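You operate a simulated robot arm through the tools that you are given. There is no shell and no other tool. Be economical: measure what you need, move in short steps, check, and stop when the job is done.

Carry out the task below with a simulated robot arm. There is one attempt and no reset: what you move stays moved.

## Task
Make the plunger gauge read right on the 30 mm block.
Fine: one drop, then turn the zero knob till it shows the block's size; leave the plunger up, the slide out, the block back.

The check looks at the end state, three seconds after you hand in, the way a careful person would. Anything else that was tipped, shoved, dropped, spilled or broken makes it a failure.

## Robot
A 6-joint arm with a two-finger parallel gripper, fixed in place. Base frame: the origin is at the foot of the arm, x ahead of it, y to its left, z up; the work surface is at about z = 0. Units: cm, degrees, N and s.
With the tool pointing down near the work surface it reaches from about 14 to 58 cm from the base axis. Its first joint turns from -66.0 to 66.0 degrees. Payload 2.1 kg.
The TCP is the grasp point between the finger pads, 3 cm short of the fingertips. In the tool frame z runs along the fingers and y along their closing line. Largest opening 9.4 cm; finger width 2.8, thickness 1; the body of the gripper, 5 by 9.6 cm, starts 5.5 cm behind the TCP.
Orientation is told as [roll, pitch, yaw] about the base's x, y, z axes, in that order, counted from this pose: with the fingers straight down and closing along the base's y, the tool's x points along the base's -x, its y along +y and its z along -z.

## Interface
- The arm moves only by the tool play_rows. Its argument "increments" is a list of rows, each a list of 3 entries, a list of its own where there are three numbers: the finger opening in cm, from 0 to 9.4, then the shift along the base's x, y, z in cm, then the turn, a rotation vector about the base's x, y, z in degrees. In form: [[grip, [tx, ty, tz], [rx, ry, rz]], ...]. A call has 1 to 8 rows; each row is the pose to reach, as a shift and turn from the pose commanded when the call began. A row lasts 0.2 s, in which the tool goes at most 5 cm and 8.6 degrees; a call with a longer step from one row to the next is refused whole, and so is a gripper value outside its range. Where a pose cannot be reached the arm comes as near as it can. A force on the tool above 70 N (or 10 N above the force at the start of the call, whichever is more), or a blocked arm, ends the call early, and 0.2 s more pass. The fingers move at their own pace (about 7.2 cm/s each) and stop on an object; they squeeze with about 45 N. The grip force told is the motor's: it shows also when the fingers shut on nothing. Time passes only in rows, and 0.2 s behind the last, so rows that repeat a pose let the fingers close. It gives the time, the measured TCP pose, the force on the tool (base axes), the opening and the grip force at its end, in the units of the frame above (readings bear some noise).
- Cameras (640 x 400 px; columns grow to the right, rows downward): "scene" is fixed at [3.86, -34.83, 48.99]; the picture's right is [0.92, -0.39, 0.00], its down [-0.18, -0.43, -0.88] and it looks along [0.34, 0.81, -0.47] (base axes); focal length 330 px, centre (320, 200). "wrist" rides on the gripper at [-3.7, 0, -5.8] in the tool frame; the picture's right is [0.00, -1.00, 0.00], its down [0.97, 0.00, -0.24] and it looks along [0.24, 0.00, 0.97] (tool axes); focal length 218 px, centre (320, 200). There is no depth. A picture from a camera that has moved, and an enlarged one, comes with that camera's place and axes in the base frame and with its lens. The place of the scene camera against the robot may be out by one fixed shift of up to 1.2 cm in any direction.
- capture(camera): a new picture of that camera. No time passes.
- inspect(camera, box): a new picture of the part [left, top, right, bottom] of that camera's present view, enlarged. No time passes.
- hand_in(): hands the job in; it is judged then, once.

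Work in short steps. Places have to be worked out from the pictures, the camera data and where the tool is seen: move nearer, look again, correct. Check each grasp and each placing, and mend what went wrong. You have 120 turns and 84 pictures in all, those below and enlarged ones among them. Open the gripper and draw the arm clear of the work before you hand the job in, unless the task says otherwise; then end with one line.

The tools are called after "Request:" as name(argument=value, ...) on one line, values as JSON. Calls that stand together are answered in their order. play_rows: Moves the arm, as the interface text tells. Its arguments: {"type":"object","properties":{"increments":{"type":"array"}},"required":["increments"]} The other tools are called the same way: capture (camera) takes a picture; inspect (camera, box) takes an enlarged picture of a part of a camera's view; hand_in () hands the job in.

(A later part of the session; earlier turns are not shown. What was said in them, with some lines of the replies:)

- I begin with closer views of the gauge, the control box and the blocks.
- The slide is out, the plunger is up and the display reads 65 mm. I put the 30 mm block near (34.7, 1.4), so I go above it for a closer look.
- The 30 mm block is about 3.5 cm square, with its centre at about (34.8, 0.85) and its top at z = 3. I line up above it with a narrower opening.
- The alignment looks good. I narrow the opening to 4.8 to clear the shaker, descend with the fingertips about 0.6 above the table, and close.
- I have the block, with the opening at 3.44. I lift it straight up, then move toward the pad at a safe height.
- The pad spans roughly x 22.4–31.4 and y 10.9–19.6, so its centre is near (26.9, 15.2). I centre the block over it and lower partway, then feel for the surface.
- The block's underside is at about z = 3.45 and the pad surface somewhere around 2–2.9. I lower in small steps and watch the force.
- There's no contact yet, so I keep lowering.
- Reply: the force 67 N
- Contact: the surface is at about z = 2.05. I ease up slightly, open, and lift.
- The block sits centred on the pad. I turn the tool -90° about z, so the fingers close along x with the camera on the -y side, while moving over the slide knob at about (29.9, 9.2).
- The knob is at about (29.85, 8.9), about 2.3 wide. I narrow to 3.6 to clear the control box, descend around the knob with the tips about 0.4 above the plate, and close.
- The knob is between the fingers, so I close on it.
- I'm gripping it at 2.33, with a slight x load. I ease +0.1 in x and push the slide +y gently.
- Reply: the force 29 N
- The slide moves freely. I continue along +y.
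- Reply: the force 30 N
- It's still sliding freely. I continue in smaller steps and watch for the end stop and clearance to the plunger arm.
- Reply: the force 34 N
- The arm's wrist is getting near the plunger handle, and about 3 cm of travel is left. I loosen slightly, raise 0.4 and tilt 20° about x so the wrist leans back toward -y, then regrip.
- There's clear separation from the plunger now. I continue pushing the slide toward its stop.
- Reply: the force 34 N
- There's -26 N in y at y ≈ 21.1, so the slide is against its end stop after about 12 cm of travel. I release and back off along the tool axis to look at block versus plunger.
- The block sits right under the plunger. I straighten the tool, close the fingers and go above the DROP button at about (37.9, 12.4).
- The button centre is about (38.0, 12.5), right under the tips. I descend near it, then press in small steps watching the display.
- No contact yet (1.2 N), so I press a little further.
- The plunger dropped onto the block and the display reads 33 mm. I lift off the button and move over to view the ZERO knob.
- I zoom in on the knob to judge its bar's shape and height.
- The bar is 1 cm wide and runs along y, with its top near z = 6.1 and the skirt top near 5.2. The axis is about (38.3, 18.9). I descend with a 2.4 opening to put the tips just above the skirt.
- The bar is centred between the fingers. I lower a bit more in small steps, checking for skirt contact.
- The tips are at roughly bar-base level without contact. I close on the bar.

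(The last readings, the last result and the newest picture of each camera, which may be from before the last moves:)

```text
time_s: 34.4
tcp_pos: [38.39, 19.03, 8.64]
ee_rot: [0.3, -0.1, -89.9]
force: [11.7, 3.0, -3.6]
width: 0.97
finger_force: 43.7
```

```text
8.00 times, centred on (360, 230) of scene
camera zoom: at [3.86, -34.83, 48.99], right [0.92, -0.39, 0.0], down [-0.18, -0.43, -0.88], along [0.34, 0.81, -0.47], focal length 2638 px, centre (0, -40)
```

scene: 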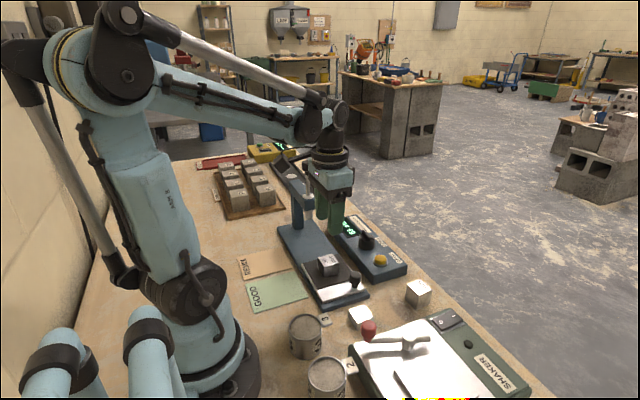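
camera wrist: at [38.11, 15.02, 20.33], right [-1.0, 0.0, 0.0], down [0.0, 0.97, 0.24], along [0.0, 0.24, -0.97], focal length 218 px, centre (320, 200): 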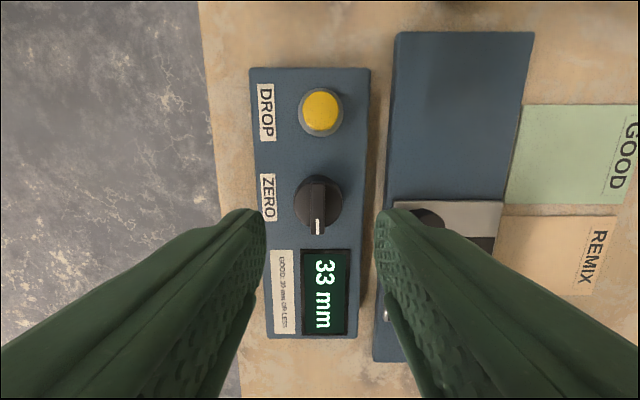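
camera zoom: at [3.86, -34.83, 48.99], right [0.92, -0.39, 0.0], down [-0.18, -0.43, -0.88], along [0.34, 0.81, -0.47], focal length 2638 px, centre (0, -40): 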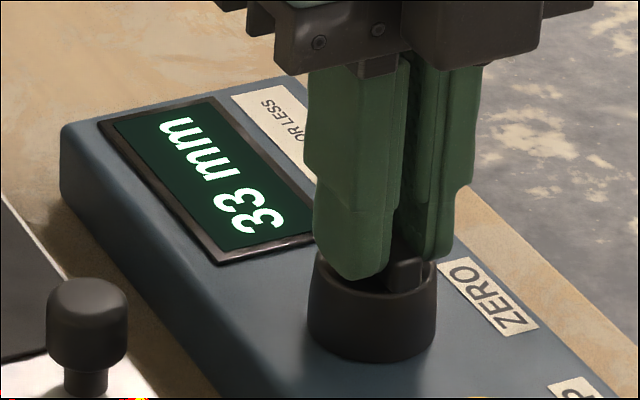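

The fingers grip the bar at 0.97. I try a small turn of +8° about z and read the display.

Request:
play_rows(increments=[[0.6, [0.05, 0, 0], [0, 0, 4]], [0.6, [0.05, 0, 0], [0, 0, 8]], [0.6, [0.05, 0, 0], [0, 0, 8]]])

Request:
inspect(camera="scene", box=[325, 205, 395, 255])

```text
time_s: 35.2
tcp_pos: [38.4, 19.02, 8.58]
ee_rot: [0.1, 0.0, -81.9]
force: [9.1, 8.6, -7.0]
width: 0.98
finger_force: 43.5
```

```text
8.00 times, centred on (360, 230) of scene
camera zoom: at [3.86, -34.83, 48.99], right [0.92, -0.39, 0.0], down [-0.18, -0.43, -0.88], along [0.34, 0.81, -0.47], focal length 2638 px, centre (0, -40)
```

zoom: 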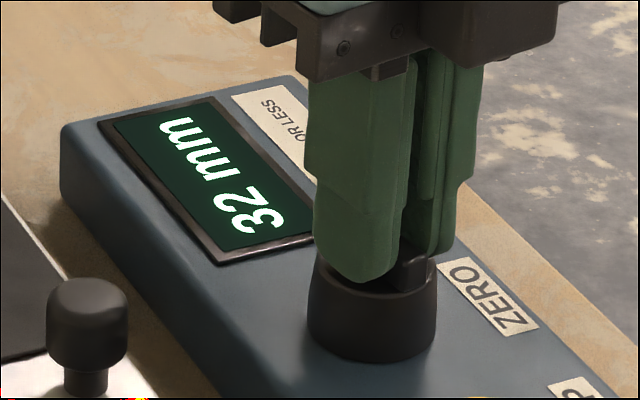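

It now reads 32, so this is the right direction. I continue +8°.

Request:
play_rows(increments=[[0.6, [0.05, 0.05, 0], [0, 0, 4]], [0.6, [0.05, 0.05, 0], [0, 0, 8]], [0.6, [0.05, 0.05, 0], [0, 0, 8]]])

Request:
inspect(camera="scene", box=[325, 205, 395, 255])

```text
time_s: 36.0
tcp_pos: [38.4, 19.07, 8.61]
ee_rot: [0.1, -0.1, -73.9]
force: [9.0, 4.2, -11.3]
width: 0.96
finger_force: 43.0
```

```text
8.00 times, centred on (360, 230) of scene
camera zoom: at [3.86, -34.83, 48.99], right [0.92, -0.39, 0.0], down [-0.18, -0.43, -0.88], along [0.34, 0.81, -0.47], focal length 2638 px, centre (0, -40)
```

zoom: 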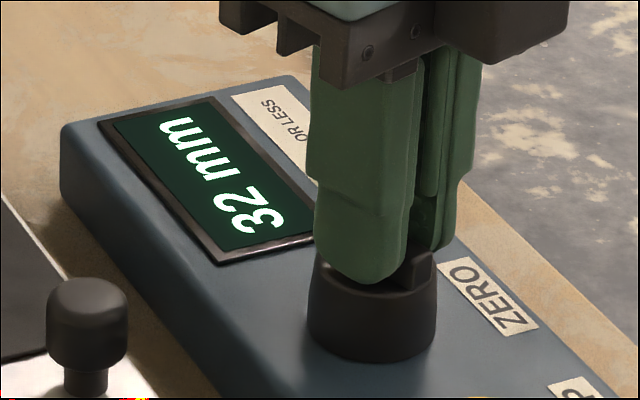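

Request:
play_rows(increments=[[0.6, [0, 0, 0], [0, 0, 4]], [0.6, [0, 0, 0], [0, 0, 8]], [0.6, [0, 0, 0], [0, 0, 8]]])

Request:
inspect(camera="scene", box=[325, 205, 395, 255])

```text
time_s: 36.8
tcp_pos: [38.53, 19.09, 8.67]
ee_rot: [0.3, -0.1, -65.9]
force: [13.8, 2.9, 7.7]
width: 0.97
finger_force: 43.6
```

```text
8.00 times, centred on (360, 230) of scene
camera zoom: at [3.85, -34.83, 48.99], right [0.92, -0.39, 0.0], down [-0.18, -0.43, -0.88], along [0.34, 0.81, -0.47], focal length 2638 px, centre (0, -40)
```

zoom: 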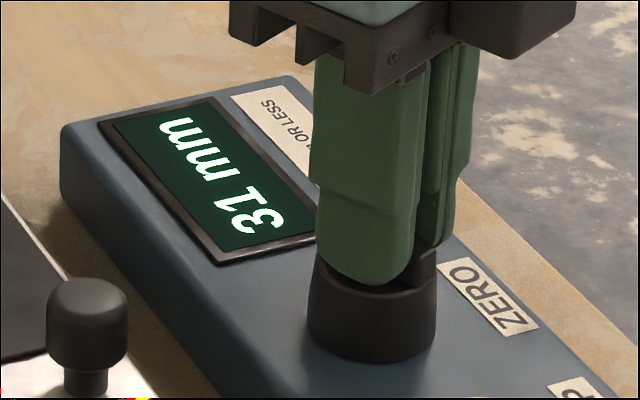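

Request:
play_rows(increments=[[0.6, [0, 0, 0], [0, 0, 4]], [0.6, [0, 0, 0], [0, 0, 8]], [0.6, [0, 0, 0], [0, 0, 8]]])

Request:
inspect(camera="scene", box=[325, 205, 395, 255])

```text
time_s: 37.6
tcp_pos: [38.48, 18.98, 8.66]
ee_rot: [0.2, -0.2, -58.0]
force: [20.7, 2.2, 13.6]
width: 0.98
finger_force: 43.2
```

```text
8.00 times, centred on (360, 230) of scene
camera zoom: at [3.85, -34.83, 48.99], right [0.92, -0.39, 0.0], down [-0.18, -0.43, -0.88], along [0.34, 0.81, -0.47], focal length 2638 px, centre (0, -40)
```

zoom: 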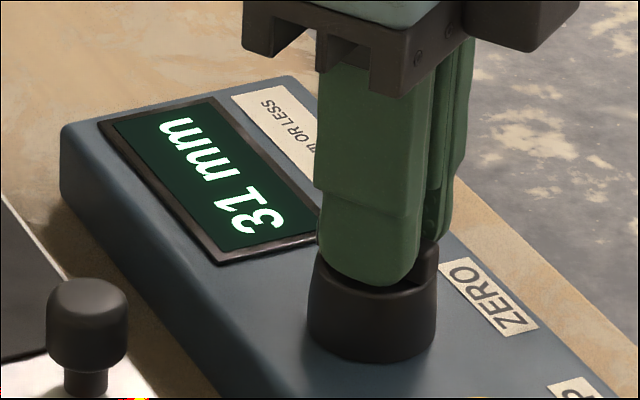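

Request:
play_rows(increments=[[0.6, [0.05, 0, 0], [0, 0, 4]], [0.6, [0.05, 0, 0], [0, 0, 6]], [0.6, [0.05, 0, 0], [0, 0, 6]]])

Request:
inspect(camera="scene", box=[325, 205, 395, 255])

```text
time_s: 38.4
tcp_pos: [38.62, 19.03, 8.57]
ee_rot: [0.3, -0.1, -51.9]
force: [22.1, -2.2, -15.1]
width: 1.01
finger_force: 44.1
```

```text
8.00 times, centred on (360, 230) of scene
camera zoom: at [3.86, -34.83, 48.99], right [0.92, -0.39, 0.0], down [-0.18, -0.43, -0.88], along [0.34, 0.81, -0.47], focal length 2638 px, centre (0, -40)
```

zoom: 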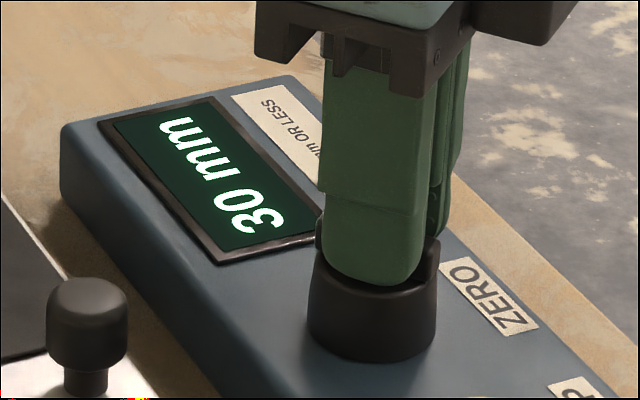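

It reads 30. The transitions are about 15° apart, so I turn another 5° to sit near mid-band, check it, then release.

Request:
play_rows(increments=[[0.6, [0.1, 0, 0], [0, 0, 3]], [0.6, [0.1, 0, 0], [0, 0, 5]], [0.6, [0.1, 0, 0], [0, 0, 5]]])

Request:
inspect(camera="scene", box=[325, 205, 395, 255])

```text
time_s: 39.2
tcp_pos: [38.54, 19.12, 8.64]
ee_rot: [0.0, -0.2, -46.8]
force: [3.2, -0.7, -0.7]
width: 0.96
finger_force: 43.9
```

```text
8.00 times, centred on (360, 230) of scene
camera zoom: at [3.86, -34.83, 48.99], right [0.92, -0.39, 0.0], down [-0.18, -0.43, -0.88], along [0.34, 0.81, -0.47], focal length 2638 px, centre (0, -40)
```

zoom: 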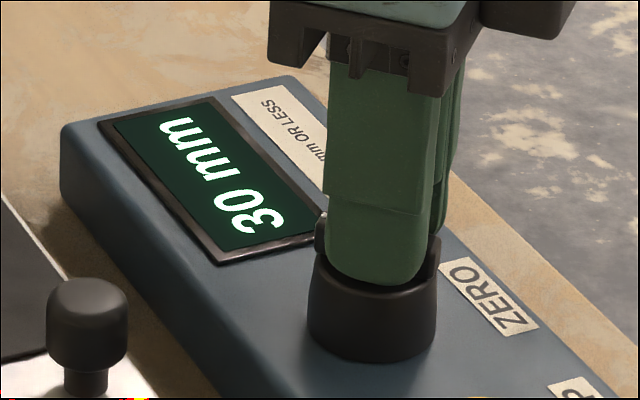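

I open, lift straight up and check the reading.

Request:
play_rows(increments=[[2.6, [0, 0, 0], [0, 0, 0]], [2.6, [0, 0, 0], [0, 0, 0]], [2.6, [0, 0, 2], [0, 0, 0]], [2.6, [0, 0, 6], [0, 0, 0]], [2.6, [0, 0, 10], [0, 0, 0]], [2.6, [0, -3, 13], [0, 0, 0]], [2.6, [0, -3, 13], [0, 0, 0]]])

Request:
inspect(camera="scene", box=[270, 130, 410, 290])

Request:
capture(camera="wrist")

```text
time_s: 40.8
tcp_pos: [38.37, 16.02, 21.71]
ee_rot: [0.1, -0.1, -46.9]
force: [0.7, 0.5, 0.3]
width: 2.59
finger_force: 0.0
```

```text
2.50 times, centred on (340, 210) of scene
camera zoom: at [3.86, -34.83, 48.99], right [0.92, -0.39, 0.0], down [-0.18, -0.43, -0.88], along [0.34, 0.81, -0.47], focal length 824 px, centre (270, 175)
```

zoom: 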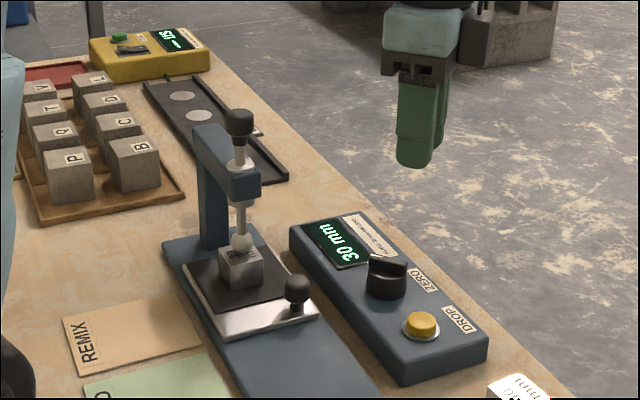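

```text
33 pictures are left
camera wrist: at [40.89, 13.2, 27.38], right [-0.73, -0.68, 0.0], down [-0.66, 0.71, 0.24], along [-0.16, 0.18, -0.97], focal length 218 px, centre (320, 200)
```

wrist: 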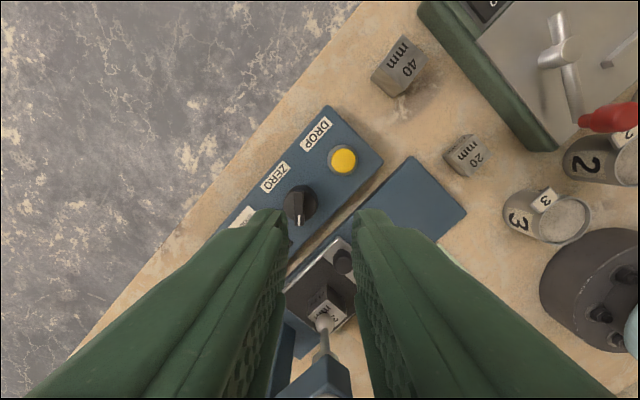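

The reading holds at 30 mm. Next I go above the plunger handle, near (27, 28.2, about 18), to line up for lifting.

Request:
play_rows(increments=[[5, [0, 0, 4.5], [0, 0, 0]], [5, [-2.8, 3, 5.5], [0, 0, 0]], [5, [-5.6, 6, 5.5], [0, 0, 0]], [5, [-8.4, 9, 5.5], [0, 0, 0]], [5, [-11.4, 12.2, 5.5], [0, 0, 0]], [5, [-11.4, 12.2, 5.5], [0, 0, 0]]])

Request:
capture(camera="wrist")

Request:
capture(camera="scene")

```text
time_s: 42.2
tcp_pos: [27.02, 28.27, 27.09]
ee_rot: [0.1, -0.2, -47.1]
force: [0.0, -0.9, 0.3]
width: 5.01
finger_force: 0.1
```

```text
32 pictures are left
camera wrist: at [29.43, 25.55, 32.9], right [-0.73, -0.68, 0.0], down [-0.66, 0.71, 0.24], along [-0.16, 0.18, -0.97], focal length 218 px, centre (320, 200)
```

wrist: 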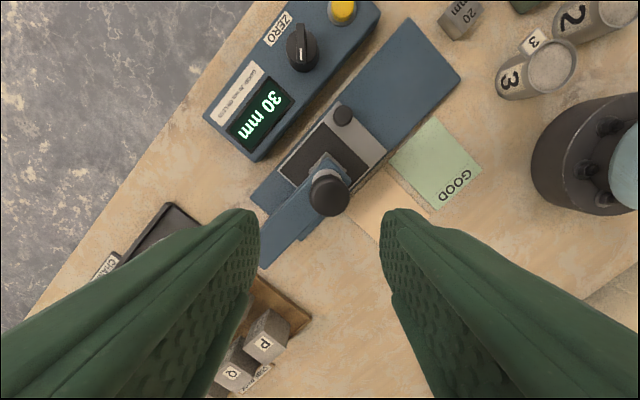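

```text
31 pictures are left
```

scene: 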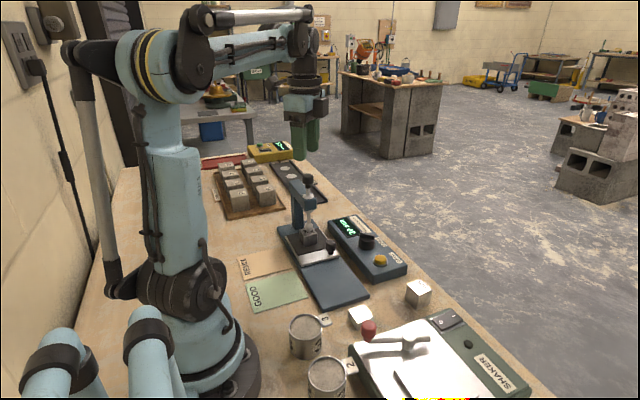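

The handle is at about (26.8, 27.5), roughly 2.8 cm wide. I centre over it and lower partway.

Request:
play_rows(increments=[[5, [-0.2, -0.75, 0], [0, 0, 0]], [5, [-0.2, -0.75, -2], [0, 0, 0]], [5, [-0.2, -0.75, -4], [0, 0, 0]], [5, [-0.2, -0.75, -4], [0, 0, 0]]])

Request:
inspect(camera="scene", box=[260, 110, 380, 250])

Request:
capture(camera="wrist")

```text
time_s: 43.2
tcp_pos: [26.85, 27.51, 23.06]
ee_rot: [0.1, -0.1, -47.0]
force: [0.3, 0.2, -0.4]
width: 4.97
finger_force: 0.1
```

```text
2.86 times, centred on (320, 180) of scene
camera zoom: at [3.86, -34.83, 48.99], right [0.92, -0.39, 0.0], down [-0.18, -0.43, -0.88], along [0.34, 0.81, -0.47], focal length 942 px, centre (320, 257)
```

zoom: 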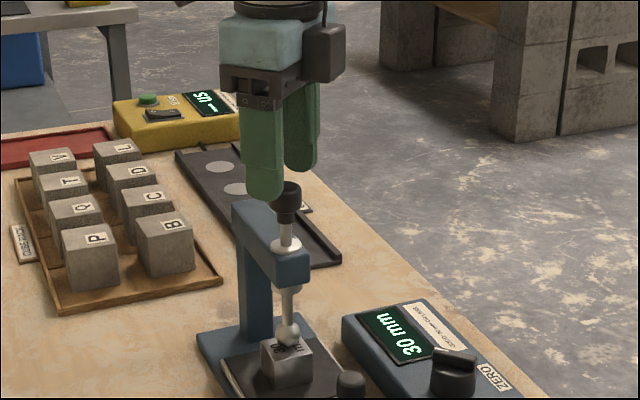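

```text
29 pictures are left
camera wrist: at [29.21, 24.71, 28.86], right [-0.73, -0.68, 0.0], down [-0.66, 0.71, 0.24], along [-0.16, 0.18, -0.97], focal length 218 px, centre (320, 200)
```

wrist: 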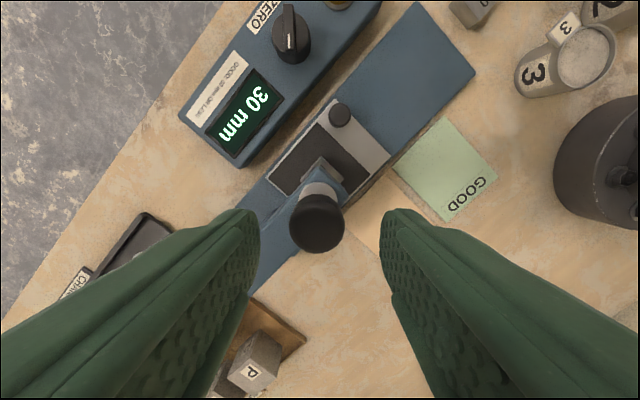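

The alignment is good; the handle's top is around z = 19 and the ring near 14.3. I descend around the handle with the TCP at about 18.6 and check.

Request:
play_rows(increments=[[4.6, [0, 0, -1.5], [0, 0, 0]], [4.6, [0, 0.1, -3], [0, 0, 0]], [4.6, [0, 0.1, -4.4], [0, 0, 0]], [4.6, [0, 0.1, -4.4], [0, 0, 0]]])

Request:
inspect(camera="scene", box=[270, 130, 360, 250])

Request:
capture(camera="wrist")

```text
time_s: 44.2
tcp_pos: [26.96, 27.6, 18.67]
ee_rot: [0.0, -0.2, -46.9]
force: [-0.8, -0.1, 0.9]
width: 4.57
finger_force: 0.1
```

```text
3.33 times, centred on (315, 190) of scene
camera zoom: at [3.86, -34.83, 48.99], right [0.92, -0.39, 0.0], down [-0.18, -0.43, -0.88], along [0.34, 0.81, -0.47], focal length 1099 px, centre (337, 233)
```

zoom: 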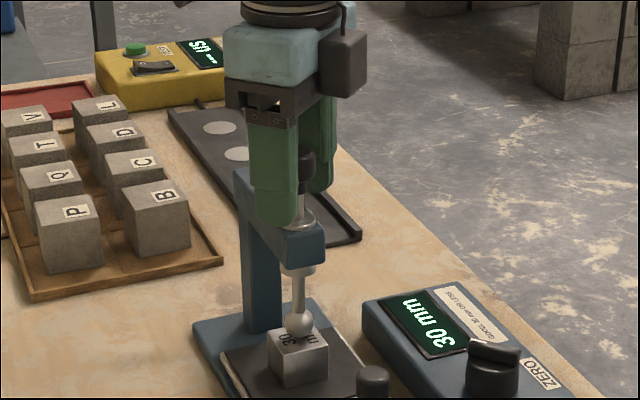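

```text
27 pictures are left
camera wrist: at [29.32, 24.76, 24.48], right [-0.73, -0.68, 0.0], down [-0.66, 0.71, 0.24], along [-0.16, 0.18, -0.97], focal length 218 px, centre (320, 200)
```

wrist: 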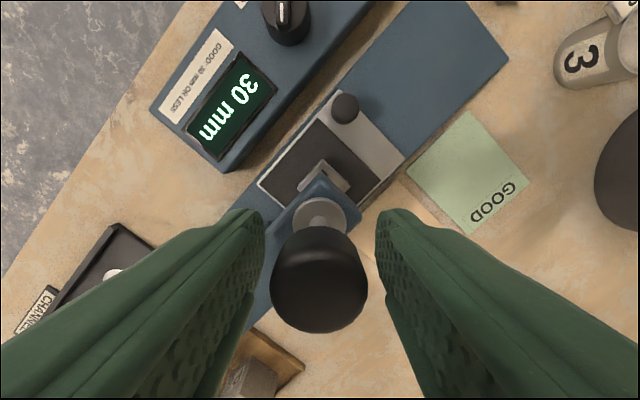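

The handle is nicely between the pads. I close on it.

Request:
play_rows(increments=[[3.4, [0, 0, 0], [0, 0, 0]], [2.4, [0, 0, 0], [0, 0, 0]], [1.8, [0, 0, 0], [0, 0, 0]], [1.8, [0, 0, 0], [0, 0, 0]]])

```text
time_s: 45.2
tcp_pos: [27.01, 27.54, 18.65]
ee_rot: [0.2, -0.2, -46.7]
force: [5.6, 5.5, -2.2]
width: 2.49
finger_force: 45.0
```

I have the handle, with the opening at 2.49. I raise it straight up.

Request:
play_rows(increments=[[1.8, [0, 0, 0.5], [0, 0, 0]], [1.8, [0, 0, 1], [0, 0, 0]], [1.8, [0, 0, 1.5], [0, 0, 0]], [1.8, [0, 0, 2], [0, 0, 0]], [1.8, [0, 0, 2.5], [0, 0, 0]], [1.8, [0, 0, 3], [0, 0, 0]], [1.8, [0, 0, 3], [0, 0, 0]]])

Request:
inspect(camera="scene", box=[260, 110, 410, 260])

```text
time_s: 46.8
tcp_pos: [26.9, 27.61, 21.8]
ee_rot: [-0.2, 0.1, -46.9]
force: [-12.6, -4.2, -2.2]
width: 2.5
finger_force: 45.0
```

```text
2.67 times, centred on (335, 185) of scene
camera zoom: at [3.85, -34.83, 48.99], right [0.92, -0.39, 0.0], down [-0.18, -0.43, -0.88], along [0.34, 0.81, -0.47], focal length 880 px, centre (280, 240)
```

zoom: 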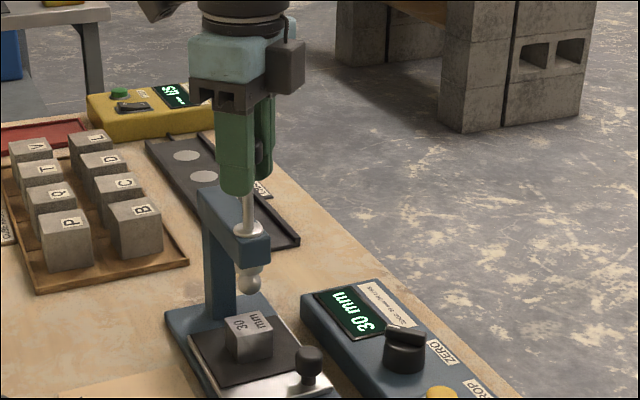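

The plunger is up about 3.1 cm and the display holds 30. I raise gently a bit more to reach the latch or top stop.

Request:
play_rows(increments=[[1.8, [0, 0, 0.15], [0, 0, 0]], [1.8, [0, 0, 0.3], [0, 0, 0]], [1.8, [0, 0, 0.3], [0, 0, 0]]])

Request:
inspect(camera="scene", box=[260, 110, 410, 260])

```text
time_s: 47.6
tcp_pos: [26.93, 27.6, 22.02]
ee_rot: [-0.1, 0.0, -47.0]
force: [-18.4, -7.6, -10.8]
width: 2.47
finger_force: 45.4
```

```text
2.67 times, centred on (335, 185) of scene
camera zoom: at [3.86, -34.83, 48.99], right [0.92, -0.39, 0.0], down [-0.18, -0.43, -0.88], along [0.34, 0.81, -0.47], focal length 880 px, centre (280, 240)
```

zoom: 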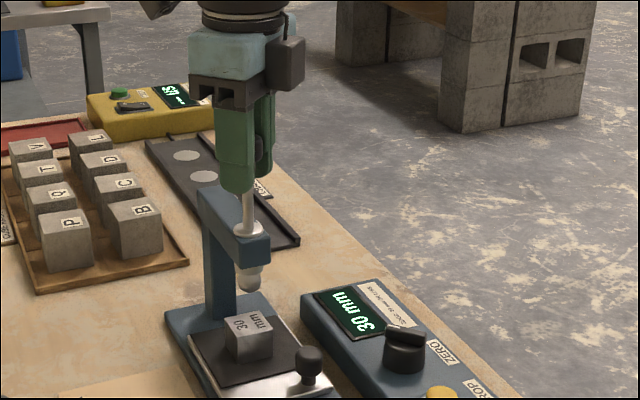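

Request:
play_rows(increments=[[1.8, [-0.05, 0, 0.15], [0, 0, 0]], [1.8, [-0.05, 0, 0.3], [0, 0, 0]], [1.8, [-0.05, 0, 0.3], [0, 0, 0]]])

Request:
inspect(camera="scene", box=[260, 110, 410, 260])

```text
time_s: 48.4
tcp_pos: [27.0, 27.62, 22.05]
ee_rot: [-0.1, 0.0, -47.0]
force: [-13.5, -10.2, -59.2]
width: 2.51
finger_force: 45.3
```

```text
2.67 times, centred on (335, 185) of scene
camera zoom: at [3.87, -34.81, 49.0], right [0.92, -0.39, 0.0], down [-0.18, -0.43, -0.88], along [0.34, 0.81, -0.47], focal length 880 px, centre (280, 240)
```

zoom: 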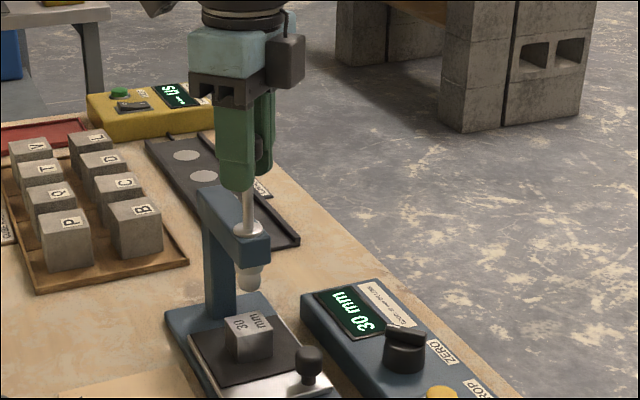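

At the top stop (-59 N in z). I ease off, open the fingers gently and see whether the plunger stays latched.

Request:
play_rows(increments=[[1.8, [0, 0, -0.2], [0, 0, 0]], [1.8, [0, 0, -0.2], [0, 0, 0]], [4.6, [0, 0, -0.2], [0, 0, 0]], [4.6, [0, 0, -0.2], [0, 0, 0]], [4.6, [0, 0, 2], [0, 0, 0]], [4.6, [0, 0, 6], [0, 0, 0]], [4.6, [0, -3, 6], [0, 0, 0]], [4.6, [0, -3, 6], [0, 0, 0]]])

Request:
inspect(camera="scene", box=[260, 110, 410, 290])

```text
time_s: 50.2
tcp_pos: [26.9, 24.46, 28.52]
ee_rot: [0.2, -0.2, -46.9]
force: [0.1, -0.9, 0.1]
width: 4.61
finger_force: 0.0
```

```text
2.22 times, centred on (335, 200) of scene
camera zoom: at [3.86, -34.83, 48.99], right [0.92, -0.39, 0.0], down [-0.18, -0.43, -0.88], along [0.34, 0.81, -0.47], focal length 733 px, centre (287, 200)
```

zoom: 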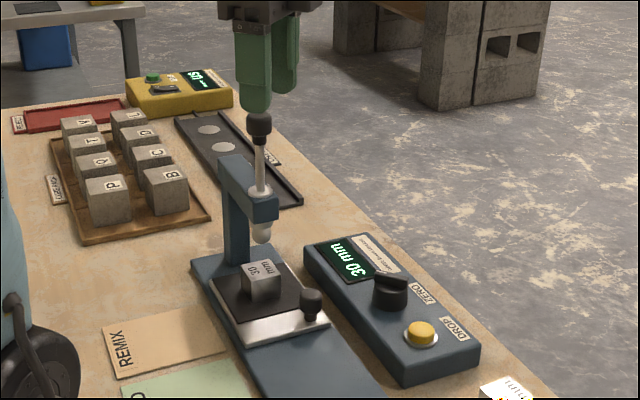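

The plunger stays up and the display holds 30. Next I pull the slide out: yaw back to -90 while retreating toward -y, then tilt 20° as before.

Request:
play_rows(increments=[[4, [0.5, -3, 0], [0, 0, -7.2]], [4, [1, -6, 0], [0, 0, -14.4]], [4, [1.5, -8, -2], [0, 0, -21.6]], [4, [2, -10, -5], [0, 0, -28.8]], [4, [2.5, -11, -8], [0, 0, -36]], [4, [3.04, -11, -11.6], [0, 0, -43.1]], [4, [3.04, -11, -11.6], [0, 0, -43.1]]])

Request:
play_rows(increments=[[3.6, [0, 0, 0], [7, 0, 0]], [3.6, [0, 0, 0], [14, 0, 0]], [3.6, [0, 0, 0], [20, 0, 0]], [3.6, [0, 1.5, -2.5], [20, 0, 0]], [3.6, [0, 3.7, -4], [20, 0, 0]], [3.6, [0, 3.7, -4], [20, 0, 0]]])

Request:
capture(camera="wrist")

```text
time_s: 51.8
tcp_pos: [30.15, 13.6, 16.62]
ee_rot: [0.2, -0.1, -90.1]
force: [0.1, -0.7, -0.1]
width: 4.04
finger_force: 0.0
```

```text
time_s: 53.2
tcp_pos: [30.12, 17.32, 12.6]
ee_rot: [0.1, 19.8, -90.0]
force: [-0.2, -0.2, -0.2]
width: 3.59
finger_force: 0.0
```

```text
22 pictures are left
camera wrist: at [29.98, 11.73, 16.76], right [-1.0, 0.0, 0.0], down [0.0, 0.83, 0.56], along [0.0, 0.56, -0.83], focal length 218 px, centre (320, 200)
```

wrist: 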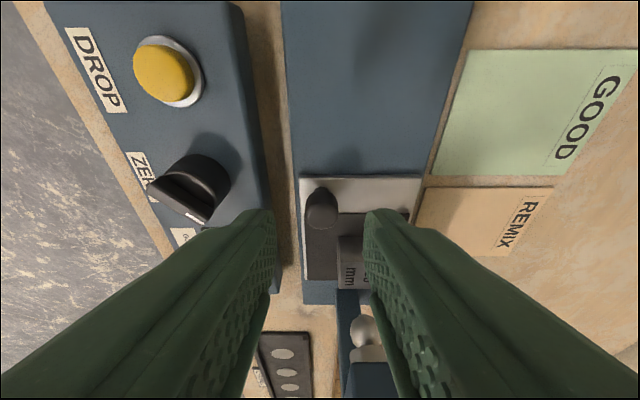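

The knob is at about (30.0, 20.9). I descend along the tool axis and grip it.

Request:
play_rows(increments=[[3.6, [-0.1, 1.2, 0], [0, 0, 0]], [3.6, [-0.1, 2.4, -3.3], [0, 0, 0]], [3.6, [-0.1, 3.2, -5.5], [0, 0, 0]], [3.6, [-0.1, 3.6, -6.6], [0, 0, 0]], [3.6, [-0.1, 3.6, -6.6], [0, 0, 0]], [2.6, [-0.1, 3.6, -6.6], [0, 0, 0]], [1.8, [-0.1, 3.6, -6.6], [0, 0, 0]], [1.8, [-0.1, 3.6, -6.6], [0, 0, 0]]])

```text
time_s: 55.0
tcp_pos: [30.0, 20.91, 6.05]
ee_rot: [0.0, 19.9, -90.0]
force: [-7.7, 0.3, -11.4]
width: 2.31
finger_force: 45.0
```

Gripped at 2.31. I pull the slide toward -y.

Request:
play_rows(increments=[[1.8, [0, -0.5, 0], [0, 0, 0]], [1.8, [0, -1.2, 0], [0, 0, 0]], [1.8, [0, -2, 0], [0, 0, 0]], [1.8, [0, -2.8, 0], [0, 0, 0]], [1.8, [0, -3.6, 0], [0, 0, 0]], [1.8, [0, -4.4, 0], [0, 0, 0]], [1.8, [0, -5.2, 0], [0, 0, 0]], [1.8, [0, -6, 0], [0, 0, 0]]])

Request:
inspect(camera="scene", box=[250, 150, 410, 310])

```text
time_s: 56.8
tcp_pos: [30.03, 14.92, 6.07]
ee_rot: [0.3, 20.0, -90.1]
force: [17.7, 1.8, -16.1]
width: 2.31
finger_force: 44.9
```

```text
2.50 times, centred on (330, 230) of scene
camera zoom: at [3.86, -34.83, 48.99], right [0.92, -0.39, 0.0], down [-0.18, -0.43, -0.88], along [0.34, 0.81, -0.47], focal length 824 px, centre (295, 125)
```

zoom: 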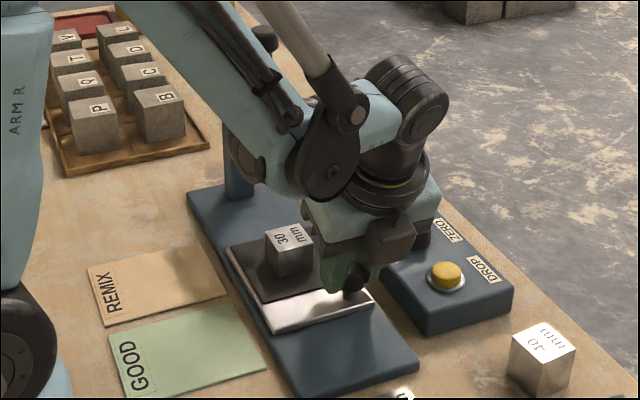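

Request:
play_rows(increments=[[1.8, [0, -0.8, 0], [0, 0, 0]], [1.8, [0, -1.6, 0], [0, 0, 0]], [1.8, [0, -2.4, 0], [0, 0, 0]], [1.8, [0, -3.2, 0], [0, 0, 0]], [1.8, [0, -4, 0], [0, 0, 0]], [1.8, [0, -4.8, 0], [0, 0, 0]], [1.8, [0, -5.5, 0], [0, 0, 0]], [1.8, [0, -6.0, 0], [0, 0, 0]]])

Request:
inspect(camera="scene", box=[250, 150, 410, 310])

```text
time_s: 58.6
tcp_pos: [29.96, 8.95, 6.13]
ee_rot: [0.3, 20.1, -90.0]
force: [15.6, 3.2, -5.6]
width: 2.29
finger_force: 44.8
```

```text
2.50 times, centred on (330, 230) of scene
camera zoom: at [3.86, -34.83, 48.99], right [0.92, -0.39, 0.0], down [-0.18, -0.43, -0.88], along [0.34, 0.81, -0.47], focal length 824 px, centre (295, 125)
```

zoom: 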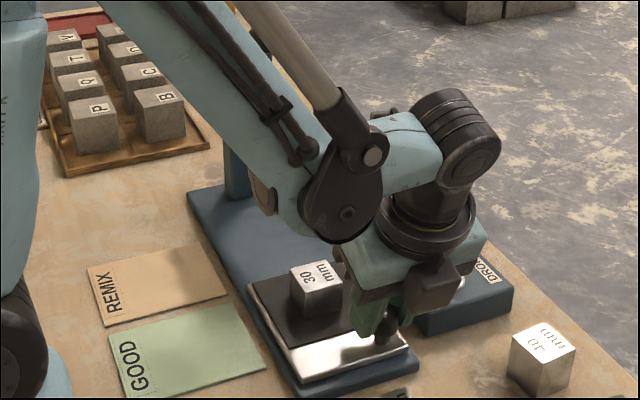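

Nearly at the original place. I give a gentle extra tug to confirm the out stop.

Request:
play_rows(increments=[[1.8, [0, -0.2, 0], [0, 0, 0]], [1.8, [0, -0.35, 0], [0, 0, 0]], [1.8, [0, -0.35, 0], [0, 0, 0]]])

```text
time_s: 59.4
tcp_pos: [30.02, 8.76, 6.24]
ee_rot: [0.3, 20.5, -89.9]
force: [17.2, 32.8, -3.9]
width: 2.29
finger_force: 45.4
```

The +33 N in y confirms the slide is fully out. I ease off, release, back away along the tool axis and untilt.

Request:
play_rows(increments=[[1.8, [0, 0.2, 0], [0, 0, 0]], [3.6, [0, 0.2, 0], [0, 0, 0]], [3.6, [0, 0.2, 0], [0, 0, 0]], [3.6, [0, -0.9, 3], [0, 0, 0]], [3.6, [0, -2.4, 7], [0, 0, 0]], [3.6, [0, -2.4, 10], [-7, 0, 0]], [3.6, [0, -2.4, 12], [-14, 0, 0]], [3.6, [0, -2.4, 12], [-20, 0, 0]]])

Request:
play_rows(increments=[[5, [-0.5, 1, 0], [0, 0, 8]], [5, [-1, 2.5, 0], [0, 0, 16]], [5, [-1.5, 4, 0], [0, 0, 24]], [5, [-2, 5.5, 0], [0, 0, 32]], [5, [-2.5, 7, 0], [0, 0, 40]], [5, [-3.2, 8.6, 0], [0, 0, 48]], [5, [-3.2, 8.6, 0], [0, 0, 48]]])

Request:
play_rows(increments=[[5, [0, 0, 0], [0, 0, 8]], [5, [0, 0, 0], [0, 0, 16]], [5, [0, 0, -1], [0, 0, 24]], [5, [0, 0, -2], [0, 0, 32]], [5, [0, 0, -3], [0, 0, 40]], [5, [0, 0, -4], [0, 0, 42]], [5, [0, 0, -4], [0, 0, 42]]])

Request:
capture(camera="wrist")

```text
time_s: 61.2
tcp_pos: [29.82, 6.11, 18.13]
ee_rot: [0.0, -0.2, -89.9]
force: [-0.5, -0.6, 0.2]
width: 3.58
finger_force: 0.0
```

```text
time_s: 62.8
tcp_pos: [26.8, 14.87, 18.02]
ee_rot: [0.1, -0.1, -41.8]
force: [-1.0, 0.0, 0.3]
width: 5.0
finger_force: 0.0
```

```text
time_s: 64.4
tcp_pos: [26.64, 14.84, 14.21]
ee_rot: [0.0, -0.1, 0.0]
force: [0.5, 0.4, -0.1]
width: 4.99
finger_force: 0.1
```

```text
19 pictures are left
camera wrist: at [30.29, 14.71, 19.92], right [0.0, -1.0, 0.0], down [-0.97, 0.0, 0.24], along [-0.24, 0.0, -0.97], focal length 218 px, centre (320, 200)
```

wrist: 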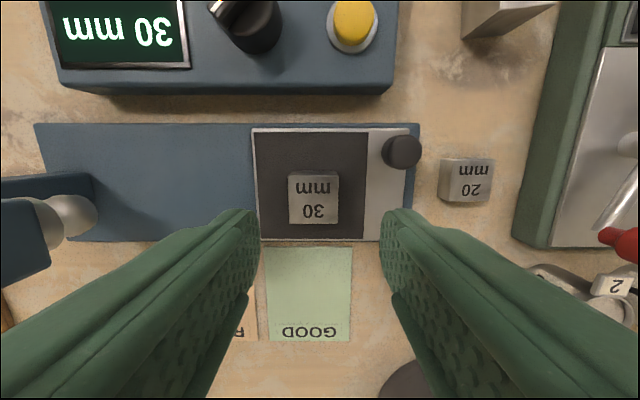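

The slide is back out, the display still shows 30 mm, and the block is at about (26.7, 15.2). I descend and grip it.

Request:
play_rows(increments=[[5, [0.1, 0.38, -2.5], [0, 0, 0]], [5, [0.1, 0.38, -5], [0, 0, 0]], [5, [0.1, 0.38, -7.4], [0, 0, 0]], [5, [0.1, 0.38, -8.35], [0, 0, 0]], [5, [0.1, 0.38, -8.35], [0, 0, 0]], [3.8, [0.1, 0.38, -8.35], [0, 0, 0]], [3, [0.1, 0.38, -8.35], [0, 0, 0]], [3, [0.1, 0.38, -8.35], [0, 0, 0]]])

```text
time_s: 66.2
tcp_pos: [26.93, 15.13, 5.77]
ee_rot: [0.1, -0.1, 0.1]
force: [0.4, 1.1, 0.5]
width: 3.47
finger_force: 44.8
```

Gripped at 3.47. I lift and carry it back over its original spot at (34.95, 0.85).

Request:
play_rows(increments=[[3, [0, 0, 3.5], [0, 0, 0]], [3, [0, 0, 7], [0, 0, 0]], [3, [2, -3.6, 7], [0, 0, 0]], [3, [4, -7.2, 7], [0, 0, 0]], [3, [6, -10.8, 7], [0, 0, 0]], [3, [8.15, -14.3, 7], [0, 0, 0]], [3, [8.15, -14.3, 4], [0, 0, 0]], [3, [8.15, -14.3, 4], [0, 0, 0]]])

Request:
capture(camera="wrist")

Request:
inspect(camera="scene", box=[320, 200, 480, 350])

```text
time_s: 68.0
tcp_pos: [34.96, 0.85, 9.73]
ee_rot: [0.1, -0.1, 0.0]
force: [-0.2, 0.1, -3.0]
width: 3.45
finger_force: 45.1
```

```text
18 pictures are left
camera wrist: at [38.51, 0.73, 15.56], right [0.0, -1.0, 0.0], down [-0.97, 0.0, 0.24], along [-0.24, 0.0, -0.97], focal length 218 px, centre (320, 200)
```

wrist: 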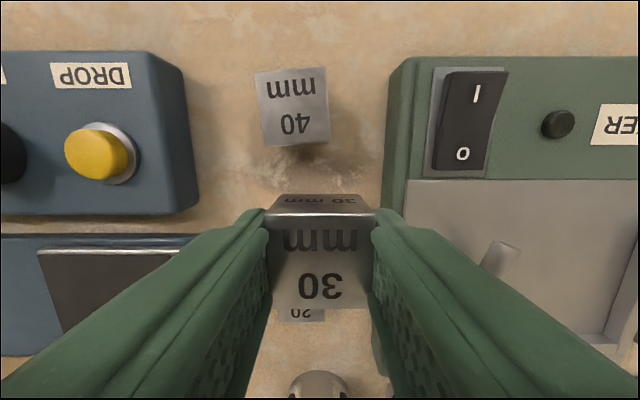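

```text
2.67 times, centred on (400, 275) of scene
camera zoom: at [3.86, -34.83, 48.99], right [0.92, -0.39, 0.0], down [-0.18, -0.43, -0.88], along [0.34, 0.81, -0.47], focal length 880 px, centre (107, 0)
```

zoom: 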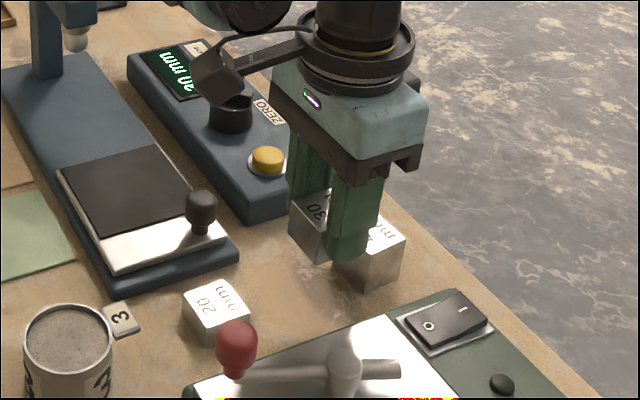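

Positioned above its original place, so I lower almost to the table.

Request:
play_rows(increments=[[3, [0, 0, -2], [0, 0, 0]], [3, [0, 0, -4], [0, 0, 0]], [3, [0, 0, -5.4], [0, 0, 0]], [3, [0, 0, -5.8], [0, 0, 0]], [3, [0, 0, -5.8], [0, 0, 0]]])

```text
time_s: 69.2
tcp_pos: [35.03, 0.56, 3.89]
ee_rot: [0.2, -0.2, 0.1]
force: [0.5, 0.0, -3.4]
width: 3.46
finger_force: 45.0
```

Request:
play_rows(increments=[[3, [0, 0.1, -0.1], [0, 0, 0]], [3, [0, 0.1, -0.2], [0, 0, 0]], [3, [0, 0.1, -0.2], [0, 0, 0]]])

```text
time_s: 70.0
tcp_pos: [35.04, 0.8, 3.67]
ee_rot: [0.1, -0.2, 0.1]
force: [-0.6, 0.2, -3.0]
width: 3.4
finger_force: 45.0
```

Not touching yet (still -3 N of weight). I go a touch lower.

Request:
play_rows(increments=[[3, [0, 0, -0.07], [0, 0, 0]], [3, [0, 0, -0.07], [0, 0, 0]]])

```text
time_s: 70.6
tcp_pos: [34.98, 0.89, 3.54]
ee_rot: [0.1, -0.1, 0.0]
force: [0.8, 1.0, -1.4]
width: 3.44
finger_force: 44.8
```

The load is coming off (-1.4 N), so the block is essentially on the table. I open narrowly and lift away.

Request:
play_rows(increments=[[3, [0, 0, -0.04], [0, 0, 0]], [4.2, [0, 0, -0.04], [0, 0, 0]], [4.8, [0, 0, -0.04], [0, 0, 0]], [4.8, [0, 0, 0.5], [0, 0, 0]], [4.8, [0, 0, 4], [0, 0, 0]], [4.8, [0, 0, 9], [0, 0, 0]], [4.8, [-1, 1, 13.5], [0, 0, 0]], [4.8, [-3, 4, 16], [0, 0, 0]]])

Request:
play_rows(increments=[[5, [-0.5, 2, 3], [0, 0, 0]], [6, [-1, 4, 6], [0, 0, 0]], [8, [-1.5, 6, 10], [0, 0, 0]], [9, [-1.5, 8, 14], [0, 0, 0]], [9, [-1.5, 8, 14], [0, 0, 0]]])

Request:
capture(camera="wrist")

Request:
capture(camera="scene")

Request:
inspect(camera="scene", box=[270, 150, 450, 330])

```text
time_s: 72.4
tcp_pos: [31.71, 5.23, 19.84]
ee_rot: [0.2, -0.1, 0.0]
force: [-0.3, 0.0, -0.1]
width: 4.79
finger_force: 0.1
```

```text
time_s: 73.6
tcp_pos: [30.5, 12.96, 33.66]
ee_rot: [0.2, -0.1, 0.0]
force: [0.5, 0.6, 0.2]
width: 8.98
finger_force: 0.1
```

```text
16 pictures are left
camera wrist: at [34.01, 12.85, 39.45], right [0.0, -1.0, 0.0], down [-0.97, 0.0, 0.24], along [-0.24, 0.0, -0.97], focal length 218 px, centre (320, 200)
```

wrist: 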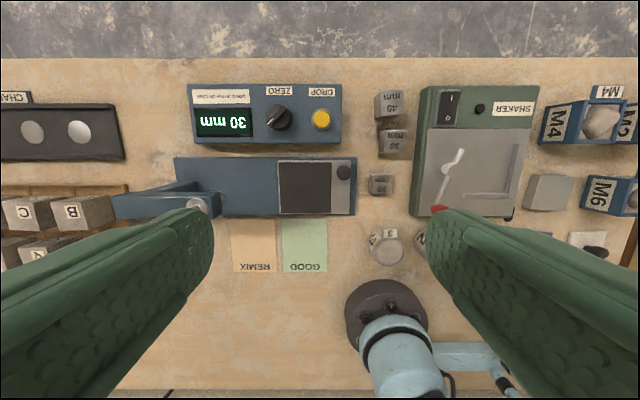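

```text
15 pictures are left
```

scene: 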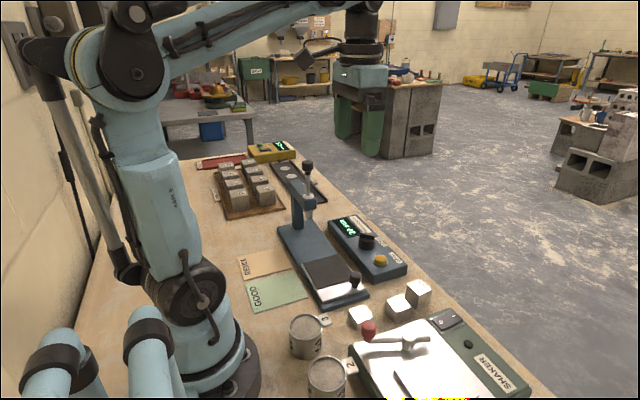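

```text
2.22 times, centred on (360, 240) of scene
camera zoom: at [3.86, -34.83, 48.99], right [0.92, -0.39, 0.0], down [-0.18, -0.43, -0.88], along [0.34, 0.81, -0.47], focal length 733 px, centre (231, 111)
```

zoom: 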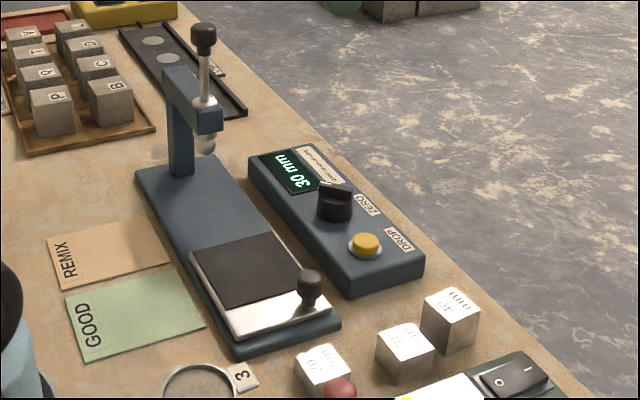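

The final pictures show the display at 30 mm, the plunger up, the slide out, the block back in its place and the arm clear. I hand in.

Request:
hand_in()

```text
The job is handed in.
```

I handed the job in with the gauge reading 30 mm on the 30 mm block after one drop; the plunger is up, the slide is out, the block is back in its place, and the arm is clear with the gripper open.
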